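You operate a simulated robot arm through the tools that you are given. There is no shell and no other tool. Be economical: measure what you need, move in short steps, check, and stop when the job is done.

You are at the controls of a simulated robot arm. One attempt, no reset.

Task
Fetch the clear shaker and set it in the green tub.

It is judged by the outcome, as a careful person would: the job done as asked, and still so three seconds after it is handed in. It fails if anything else is knocked over, pushed out of place, dropped, spilled or broken.

Robot
A 6-joint arm with a two-finger parallel gripper, fixed in place. Base frame: the origin is at the foot of the arm, x ahead of it, y to its left, z up; the work surface is at about z = 0. Units: mm, rad, N and s.
With the tool pointing down near the work surface it reaches from about 180 to 460 mm from the base axis. Its first joint turns from -1.222 to 1.222 rad. Payload 1.9 kg.
The tool frame sits at the grasp point between the pads (the TCP): z along the fingers, y along the line on which they close. The tips reach 23 mm beyond it. The gripper opens to 94 mm. The fingers are 38 mm wide and 10 mm thick; the gripper's body (54 by 96 mm) begins 39 mm behind the TCP.
Orientation is told as [roll, pitch, yaw] about the base's x, y, z axes, in that order, counted from this pose: with the fingers straight down and closing along the base's y, the tool's x points along the base's -x, its y along +y and its z along -z.

Tools
- The arm moves only by the tool jog_arm. Its argument "deltas" is a list of rows, each an object (a shift or turn left out is 0, a gripper value left out holds the last) with "jaw": the finger opening in mm, from 0 to 94; "slide": the shift along the tool's x, y, z in mm, a list of three; "rotation": the turn, a rotation vector about the tool's x, y, z in degrees, a list of three. In form: [{"jaw": jaw, "slide": [dx, dy, dz], "rotation": [wx, wy, wz]}, ...]. A call has 1 to 8 rows; each row shifts and turns the commanded pose from where the row before left it, along the tool's axes as they then stand. A row lasts 0.2 s, in which the tool goes at most 50 mm and 0.15 rad; a call with a longer step from one row to the next is refused whole, and so is a gripper value outside its range. Where a pose cannot be reached the arm comes as near as it can. A force on the tool above 40 N (or 10 N above the force at the start of the call, whichever is more), or a blocked arm, ends the call early, and 0.2 s more pass. Each finger travels about 108 mm/s and halts on what it meets, pressing with about 39 N; the grip force reading is that of the motor and also rises with nothing between the fingers. The clock runs only during rows and for 0.2 s after the last one: add rows that do not move to give the fingers time. It gives the time, the measured TCP pose, the force on the tool (base axes), the opening and the grip force at its end, in the units of the frame above (readings bear some noise), and new pictures: "pictures" is both (left out), scene, wrist or none.
- Cameras (640 x 400 px; columns grow to the right, rows downward): "scene" is fixed at [73.4, 305.3, 442]; the picture's right is [-0.78, -0.63, 0.00], its down [-0.27, 0.33, -0.90] and it looks along [0.57, -0.70, -0.43] (base axes); focal length 214 px, centre (320, 200). "wrist" rides on the gripper at [-39, 0, -44] in the tool frame; the picture's right is [0.00, -1.00, 0.00], its down [0.97, 0.00, -0.24] and it looks along [0.24, 0.00, 0.97] (tool axes); focal length 218 px, centre (320, 200).
- measure_at(camera, pixels): for up to 12 pixels [column, row] of the newest picture of that camera ("zoom" is the newest enlarged one), the place [x, y, z] in the base frame of the surface seen there, good to about 2 mm, but the place of the scene camera against the robot may be out by one fixed shift of up to 25 mm in any direction. No time passes.
- inspect(camera, box): a new picture of the part [left, top, right, bottom] of that camera's present view, enlarged. No time passes.
- finish_job(): hands the job in; it is judged then, once.

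Go step by step. Measure first, check grasps and placings, and put right what went wrong. The budget is 60 turns and 120 pictures, counting those below and the enlarged ones. Unless the task says otherwise, let go and move clear before handing in, and close with one line.

The tools are called after "Call:" by a JSON object that holds its "op" and its "data". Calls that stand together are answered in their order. jog_arm: Moves the arm, as the interface text tells. Its arguments: {"type":"object","properties":{"deltas":{"type":"array","items":{"type":"object","properties":{"jaw":{"type":"number"},"slide":{"type":"array","items":{"type":"number"}},"rotation":{"type":"array","items":{"type":"number"}}}}},"pictures":{"type":"string","enum":["both","scene","wrist","none"]}},"required":["deltas"]} The other tools are called the same way: measure_at (camera, pixels) gives the place of the surface under pixels of a picture; inspect (camera, box) takes an enlarged picture of a part of a camera's view; finish_job () hands the job in.

At the start:

```text
clock: 0.0
position: [217.1, -63.1, 434.3]
ee_rot: [0.001, -0.002, 0.0]
ft_force: [0.5, -0.1, -0.4]
grip_width: 93.9
gripper_force: 0.2
```

scene: 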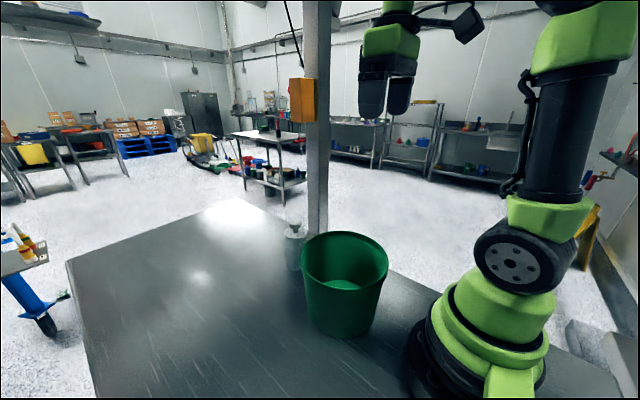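
wrist: 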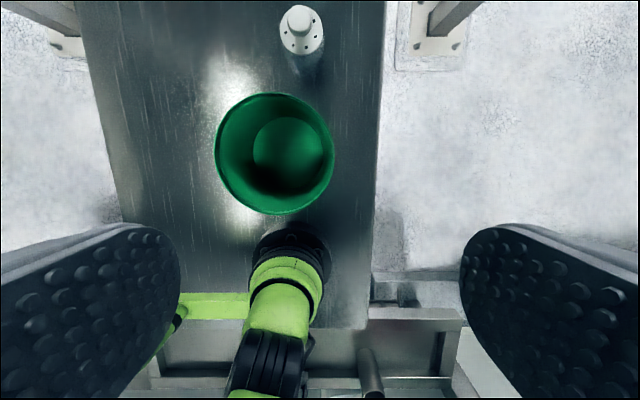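

The wrist picture shows the clear shaker near (301,30) and the green tub around (275,153); in the scene the shaker stands behind the tub at (295,245). I'll enlarge and measure both.

Call:
{"op": "inspect", "data": {"camera": "wrist", "box": [200, 0, 400, 125]}}

Call:
{"op": "inspect", "data": {"camera": "scene", "box": [260, 200, 420, 350]}}

Call:
{"op": "measure_at", "data": {"camera": "wrist", "pixels": [[299, 14], [301, 30], [303, 50], [282, 30], [322, 30], [275, 94], [275, 213], [215, 150], [334, 150], [290, 145], [150, 150], [350, 60]]}}

Call:
{"op": "measure_at", "data": {"camera": "scene", "pixels": [[295, 225], [295, 232], [294, 250], [290, 262], [345, 235], [303, 250], [387, 265], [340, 335], [345, 280]]}}

```text
3.20 times, centred on (300, 62) of wrist
```

zoom: 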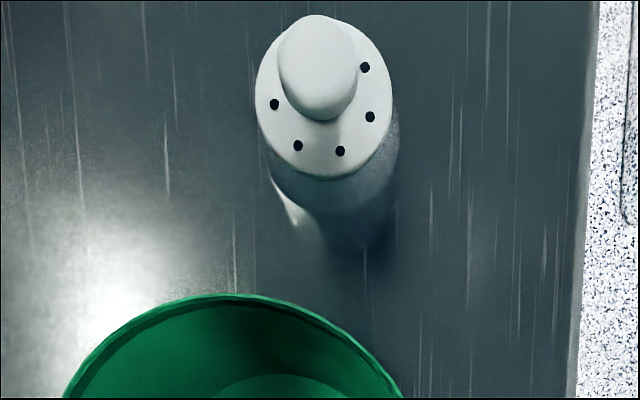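

```text
2.67 times, centred on (340, 275) of scene
```

zoom: 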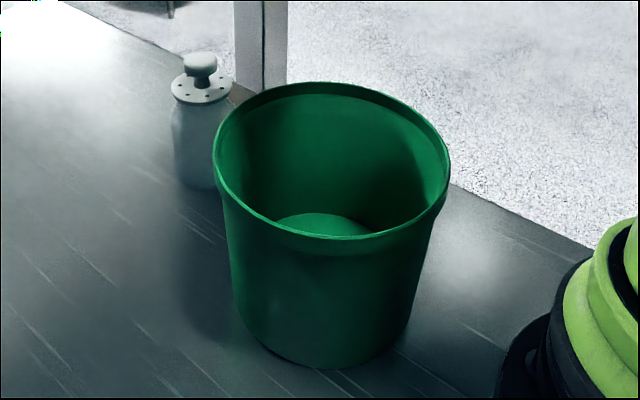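

```text
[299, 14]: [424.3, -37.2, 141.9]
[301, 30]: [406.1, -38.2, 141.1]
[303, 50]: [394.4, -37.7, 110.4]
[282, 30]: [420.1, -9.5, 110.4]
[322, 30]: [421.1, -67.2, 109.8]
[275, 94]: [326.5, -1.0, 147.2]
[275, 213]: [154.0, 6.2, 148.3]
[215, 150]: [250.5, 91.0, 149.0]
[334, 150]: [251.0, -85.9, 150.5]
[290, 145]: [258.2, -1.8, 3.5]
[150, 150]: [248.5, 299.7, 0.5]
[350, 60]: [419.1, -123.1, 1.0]
```

```text
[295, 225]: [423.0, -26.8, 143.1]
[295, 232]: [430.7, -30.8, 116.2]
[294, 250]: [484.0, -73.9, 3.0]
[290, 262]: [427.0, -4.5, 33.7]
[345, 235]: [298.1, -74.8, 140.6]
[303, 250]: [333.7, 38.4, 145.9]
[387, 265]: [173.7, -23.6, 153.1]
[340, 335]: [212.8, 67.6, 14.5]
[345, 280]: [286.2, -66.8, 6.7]
```

The shaker's axis is near x 420, y -38, with its knob top at z 141 and its flange (about 58 mm wide) at z 110. The tub is centred near (240, 2), with its rim at z 149 and radius about 88. I'll move high above the shaker, which also tests the reach there, and look again.

Call:
{"op": "jog_arm", "data": {"deltas": [{"jaw": 94, "slide": [-34, 4, 20]}, {"slide": [-34, 4, 20]}, {"slide": [-34, 4, 20]}, {"slide": [-34, 4, 20]}, {"slide": [-34, 4, 20]}, {"slide": [-33, 5, 20]}, {}, {}]}}

```text
clock: 1.8
position: [411.4, -39.1, 319.7]
ee_rot: [0.003, -0.003, 0.0]
ft_force: [0.9, -0.4, -0.5]
grip_width: 93.9
gripper_force: 0.0
out of reach, approached as far as the arm can: row 6
```

scene: 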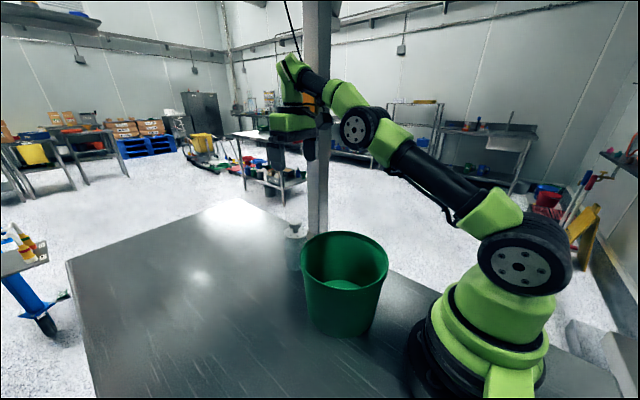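
wrist: 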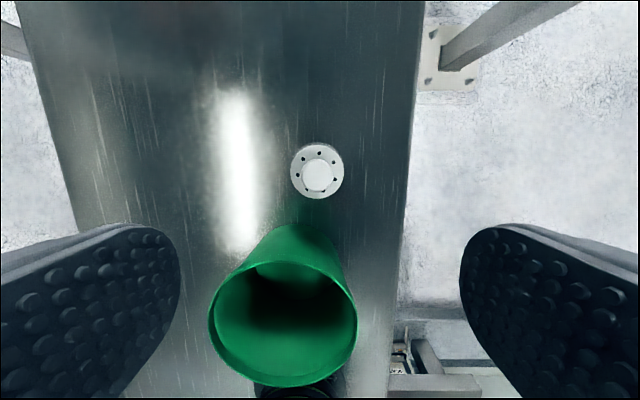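

The arm reaches x 411 at z 320, so a lift to about z 280–290 is possible here. The shaker is now at (318,173), so I'll measure it from close up.

Call:
{"op": "inspect", "data": {"camera": "wrist", "box": [270, 130, 366, 226]}}

Call:
{"op": "measure_at", "data": {"camera": "wrist", "pixels": [[318, 174], [317, 147], [317, 197], [293, 170], [342, 170], [305, 174], [331, 174], [285, 255], [216, 310], [352, 310], [282, 380], [289, 320]]}}

```text
4.17 times, centred on (318, 178) of wrist
```

zoom: 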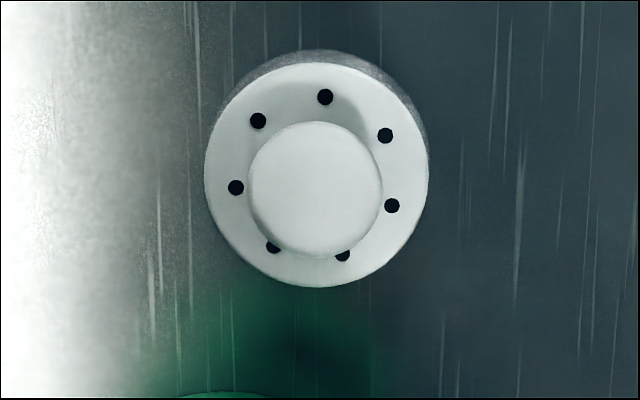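

```text
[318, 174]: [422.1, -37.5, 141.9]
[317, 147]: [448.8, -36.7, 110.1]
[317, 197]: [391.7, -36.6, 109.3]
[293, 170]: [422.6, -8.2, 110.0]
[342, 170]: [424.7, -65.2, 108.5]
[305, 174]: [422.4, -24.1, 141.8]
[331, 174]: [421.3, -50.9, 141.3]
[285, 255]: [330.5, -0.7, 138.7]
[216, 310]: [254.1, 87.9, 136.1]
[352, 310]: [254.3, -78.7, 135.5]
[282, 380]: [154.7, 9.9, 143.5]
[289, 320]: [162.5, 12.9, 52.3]
```

The shaker's axis is at (420, -37), with the flange 58 mm wide at z 110. I'll go partway down and check the alignment.

Call:
{"op": "jog_arm", "data": {"deltas": [{"slide": [0, 1, 35]}, {"slide": [0, 0, 40]}, {"slide": [0, 0, 40]}, {}, {}], "pictures": "wrist"}}

```text
clock: 3.0
position: [411.3, -38.5, 204.1]
ee_rot: [0.003, -0.001, 0.0]
ft_force: [0.2, -0.1, -0.2]
grip_width: 94.1
gripper_force: 0.0
```

wrist: 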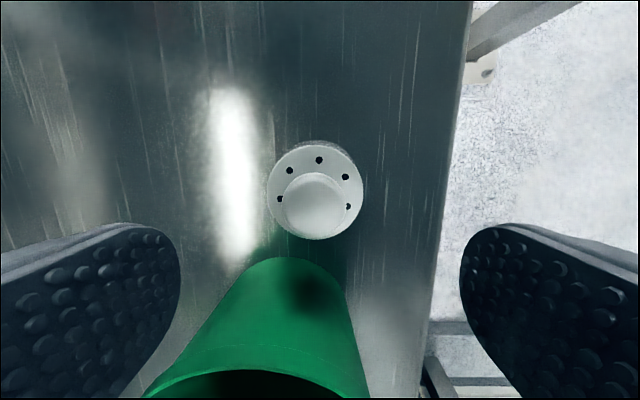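

The arm is 9 mm short in x, and the knob at (315,208) sits between the fingers. I'll correct x and descend to z 108.

Call:
{"op": "jog_arm", "data": {"deltas": [{"slide": [-9, 1, 20]}, {"slide": [0, 0, 25]}, {"slide": [0, 0, 25]}, {"slide": [0, 0, 15]}, {"slide": [0, 0, 11]}, {}, {}]}}

```text
clock: 4.6
position: [422.2, -36.6, 108.3]
ee_rot: [0.0, -0.001, 0.0]
ft_force: [0.2, -0.9, 0.1]
grip_width: 93.9
gripper_force: 0.1
```

scene: 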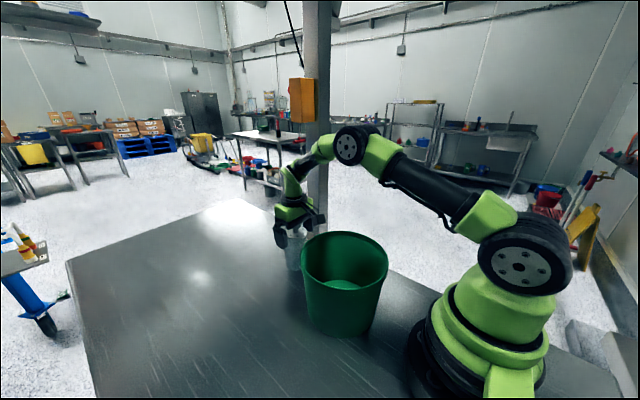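
wrist: 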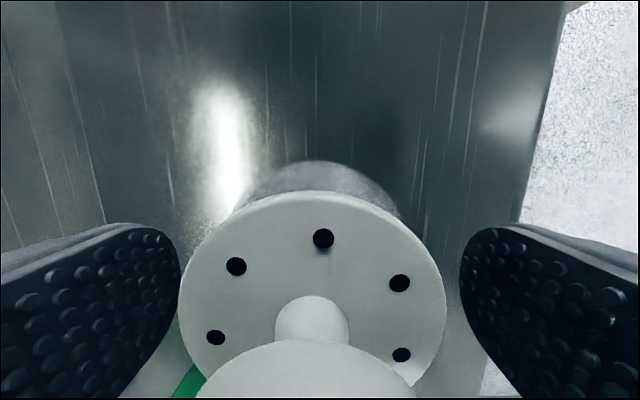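

The flange is centred between the fingers with no contact force. I'll close the jaw and give it time.

Call:
{"op": "jog_arm", "data": {"deltas": [{"jaw": 60}, {"jaw": 50}, {}, {}]}}

```text
clock: 5.6
position: [421.1, -37.3, 108.4]
ee_rot: [0.001, -0.001, 0.0]
ft_force: [0.3, 0.4, 0.0]
grip_width: 60.3
gripper_force: 39.5
```

scene: 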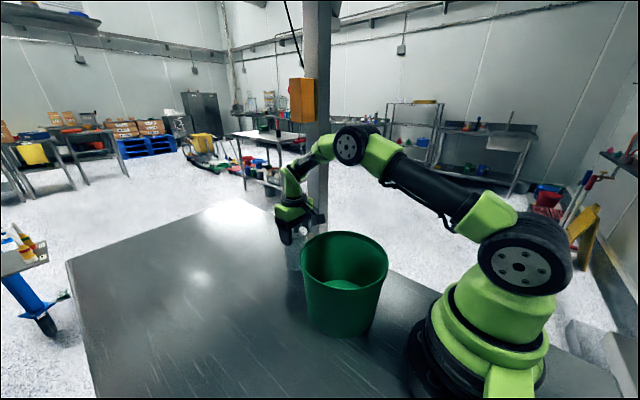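
wrist: 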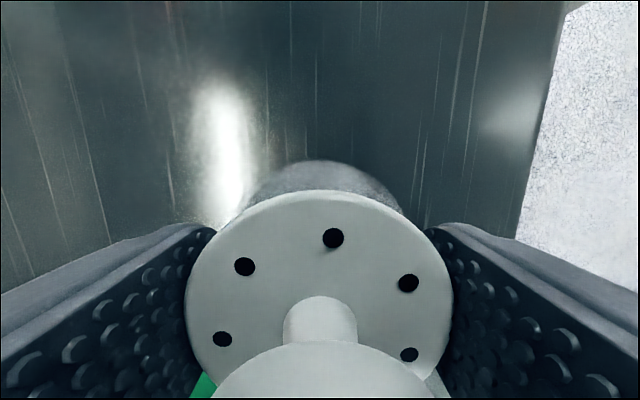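

It is gripped at 60 mm with 39 N. I'll lift a little at first to check the hold.

Call:
{"op": "jog_arm", "data": {"deltas": [{"slide": [0, 0, -10]}, {"slide": [0, 0, -15]}, {"slide": [0, 0, -20]}, {}]}}

```text
clock: 6.6
position: [422.1, -38.3, 154.0]
ee_rot: [0.002, -0.003, 0.001]
ft_force: [0.1, -0.3, 0.0]
grip_width: 60.1
gripper_force: 38.7
```

scene: 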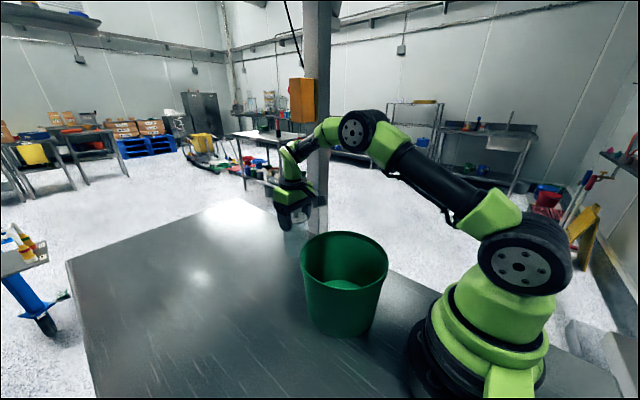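
wrist: 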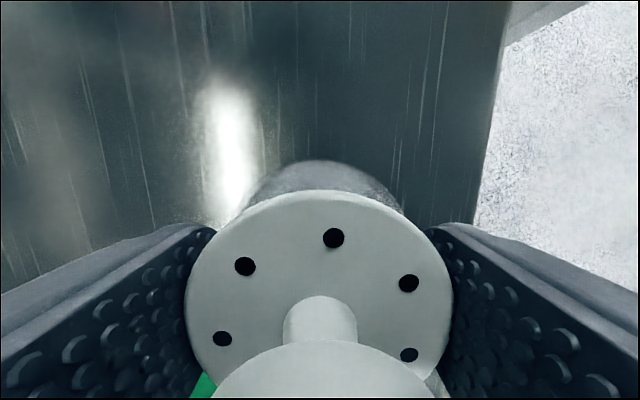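

The lid is held steady, but the force reading shows no weight. I'll enlarge the scene to check that the clear body came up too.

Call:
{"op": "inspect", "data": {"camera": "scene", "box": [256, 170, 352, 290]}}

```text
3.33 times, centred on (304, 230) of scene
```

zoom: 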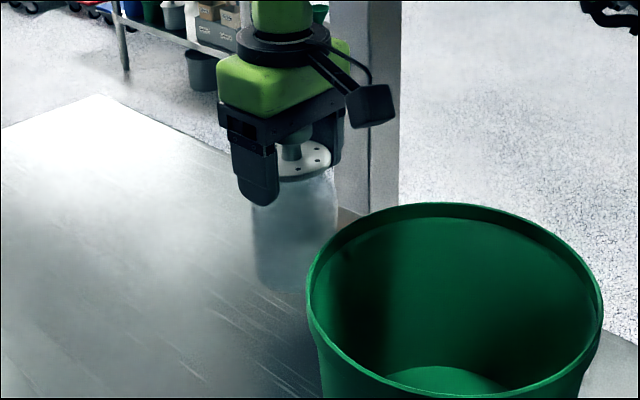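

The whole shaker came up. I'll raise it to about z 295, so its base is near 187 and well above the rim at 150.

Call:
{"op": "jog_arm", "data": {"deltas": [{"slide": [0, 0, -25]}, {"slide": [0, 0, -30]}, {"slide": [0, 0, -30]}, {"slide": [0, 0, -30]}, {"slide": [0, 0, -26]}, {}, {}], "pictures": "scene"}}

```text
clock: 8.2
position: [420.5, -35.6, 293.5]
ee_rot: [0.001, -0.001, -0.002]
ft_force: [-0.2, 0.1, -1.3]
grip_width: 60.1
gripper_force: 38.9
```

scene: 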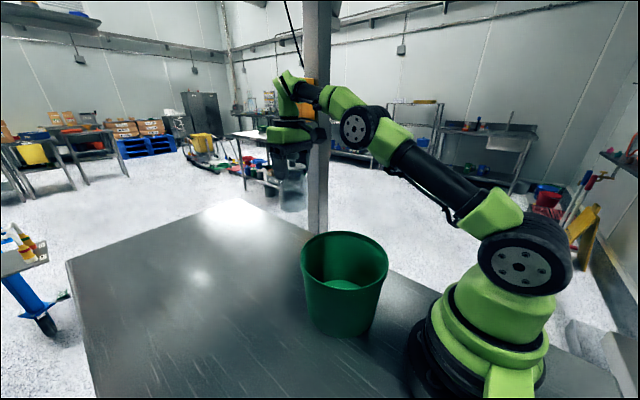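

The shaker is clear of the rim. I'll carry it over the tub centre near (242, 2).

Call:
{"op": "jog_arm", "data": {"deltas": [{"slide": [25, 6, 0]}, {"slide": [31, 7, 0]}, {"slide": [31, 7, 0]}, {"slide": [31, 6, 0]}, {"slide": [31, 6, 0]}, {"slide": [29, 6, 0]}, {}, {}]}}

```text
clock: 10.0
position: [242.4, 2.7, 293.3]
ee_rot: [0.002, -0.001, -0.001]
ft_force: [-1.2, -1.2, -1.3]
grip_width: 60.5
gripper_force: 39.2
```

scene: 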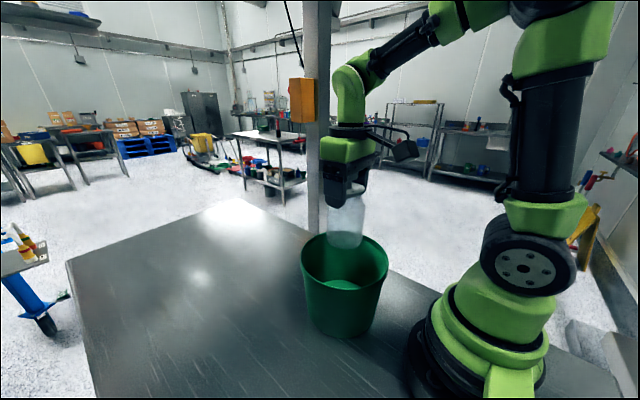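
wrist: 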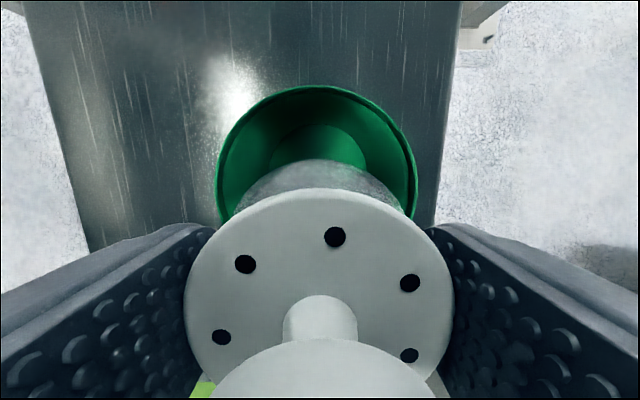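

The shaker hangs over the opening. I'll measure the rim, the shaker's base and the black bracket at (405,150) to check clearances before lowering.

Call:
{"op": "measure_at", "data": {"camera": "wrist", "pixels": [[218, 180], [415, 180], [315, 88], [240, 115], [392, 115], [330, 137], [280, 140]]}}

Call:
{"op": "measure_at", "data": {"camera": "scene", "pixels": [[405, 150], [405, 160], [345, 225], [345, 246], [330, 238], [361, 236], [345, 286], [303, 262], [386, 270]]}}

```text
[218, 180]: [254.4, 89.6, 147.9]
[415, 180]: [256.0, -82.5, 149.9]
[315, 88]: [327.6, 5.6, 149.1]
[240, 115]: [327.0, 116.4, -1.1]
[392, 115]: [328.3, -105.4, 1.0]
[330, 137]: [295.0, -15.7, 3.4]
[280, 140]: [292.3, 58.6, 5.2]
```

```text
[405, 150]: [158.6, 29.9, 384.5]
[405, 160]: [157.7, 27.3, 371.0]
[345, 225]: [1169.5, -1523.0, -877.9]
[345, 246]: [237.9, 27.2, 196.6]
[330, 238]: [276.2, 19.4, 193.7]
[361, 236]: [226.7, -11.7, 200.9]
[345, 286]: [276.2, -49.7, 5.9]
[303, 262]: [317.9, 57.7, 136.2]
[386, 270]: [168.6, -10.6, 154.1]
```

The tub is centred near (241, 3), and the bracket will stay above z 185, so there's room. I'll lower to about z 118.

Call:
{"op": "jog_arm", "data": {"deltas": [{"slide": [1, 1, 20]}, {"slide": [0, 0, 30]}, {"slide": [0, 0, 30]}, {"slide": [0, 0, 30]}, {"slide": [0, 0, 30]}, {"slide": [0, 0, 20]}, {"slide": [0, 0, 14]}, {}]}}

```text
clock: 11.8
position: [241.9, 2.0, 120.5]
ee_rot: [0.002, -0.002, 0.0]
ft_force: [-0.3, -0.8, -1.5]
grip_width: 60.4
gripper_force: 38.8
```

scene: 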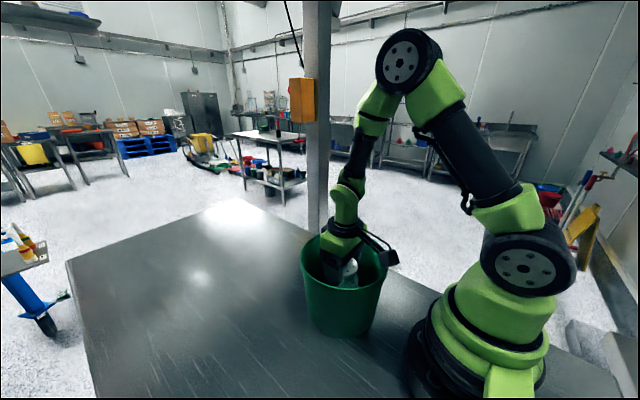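
wrist: 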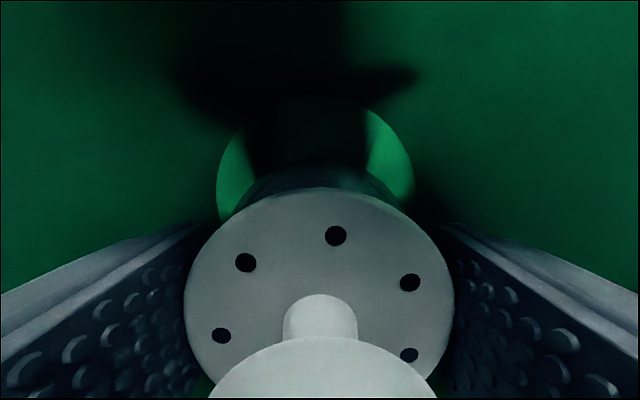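

The shaker is inside and hasn't touched yet, with about 8 mm left. I'll lower in small steps and watch the force.

Call:
{"op": "jog_arm", "data": {"deltas": [{"slide": [0, 0, 3]}, {"slide": [0, 0, 2]}, {"slide": [0, 0, 1.5]}, {}], "pictures": "none"}}

Call:
{"op": "jog_arm", "data": {"deltas": [{"slide": [0, 0, 1]}, {}], "pictures": "none"}}

```text
clock: 12.8
position: [242.5, 2.4, 113.9]
ee_rot: [0.001, -0.003, 0.0]
ft_force: [0.4, -0.4, -1.1]
grip_width: 60.4
gripper_force: 39.6
```

```text
clock: 13.4
position: [243.3, 3.0, 112.1]
ee_rot: [0.002, -0.003, 0.0]
ft_force: [-5.1, 4.5, 29.3]
grip_width: 60.3
gripper_force: 38.7
```

Contact was made at z 112 with about 29 N upward, so the shaker is on the tub's floor. I'll ease up 0.5 mm and open to 80.

Call:
{"op": "jog_arm", "data": {"deltas": [{"slide": [0, 0, -0.6]}, {"jaw": 70}, {"jaw": 80}, {}, {}]}}

```text
clock: 14.6
position: [241.4, 1.5, 111.9]
ee_rot: [0.001, -0.003, -0.001]
ft_force: [0.1, 0.2, -0.4]
grip_width: 80.0
gripper_force: 0.1
```

scene: 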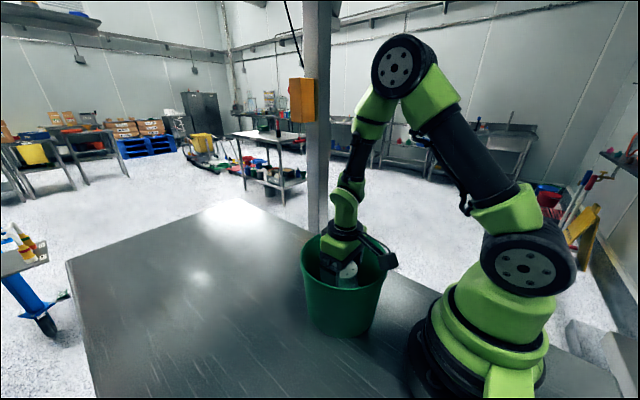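
wrist: 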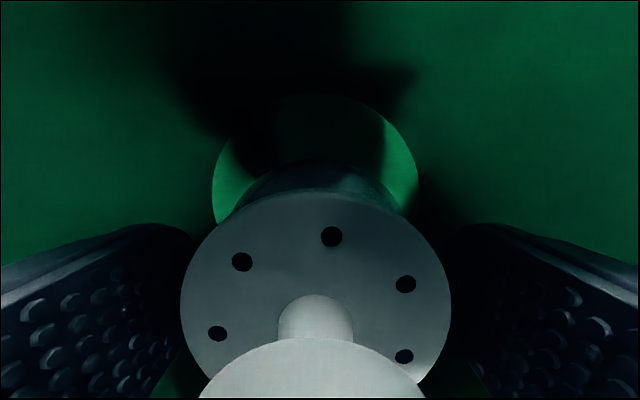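

The shaker is released and stands still, with both fingers clear of it. I'll rise straight up.

Call:
{"op": "jog_arm", "data": {"deltas": [{"slide": [0, 0, -10]}, {"slide": [0, 0, -25]}, {"slide": [0, 0, -30]}, {"slide": [0, 0, -40]}, {"slide": [0, 0, -40]}, {"slide": [0, 0, -40]}, {}, {}]}}

```text
clock: 16.4
position: [241.1, 0.4, 299.2]
ee_rot: [0.002, -0.003, 0.001]
ft_force: [-0.2, 0.2, 0.7]
grip_width: 80.0
gripper_force: 0.0
```

scene: 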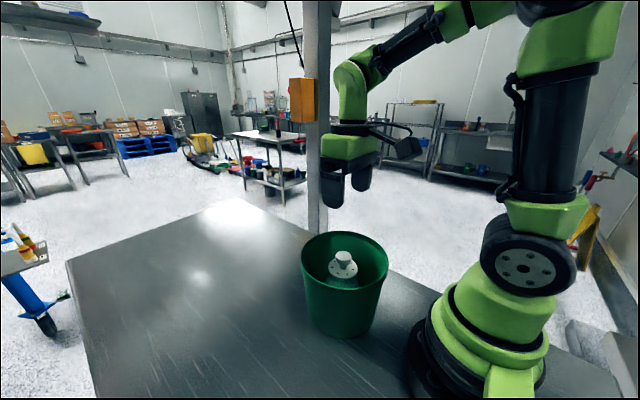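
wrist: 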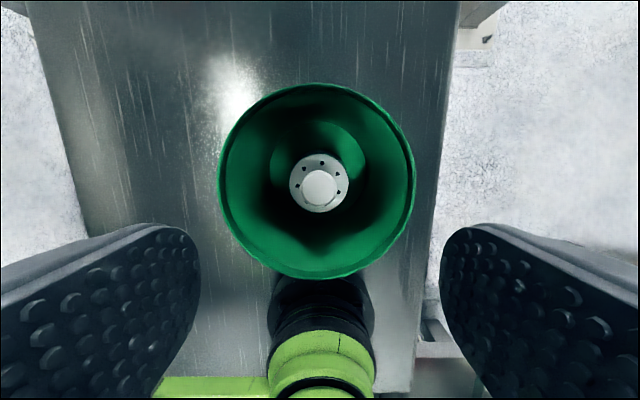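

The shaker stands upright in the middle of the tub (wrist 320,184), the tub hasn't moved, and the arm is clear. I'm handing in.

Call:
{"op": "finish_job", "data": {}}

```text
The job is handed in.
```

The clear shaker is standing upright in the green tub, the gripper is open and clear, and nothing else was disturbed.
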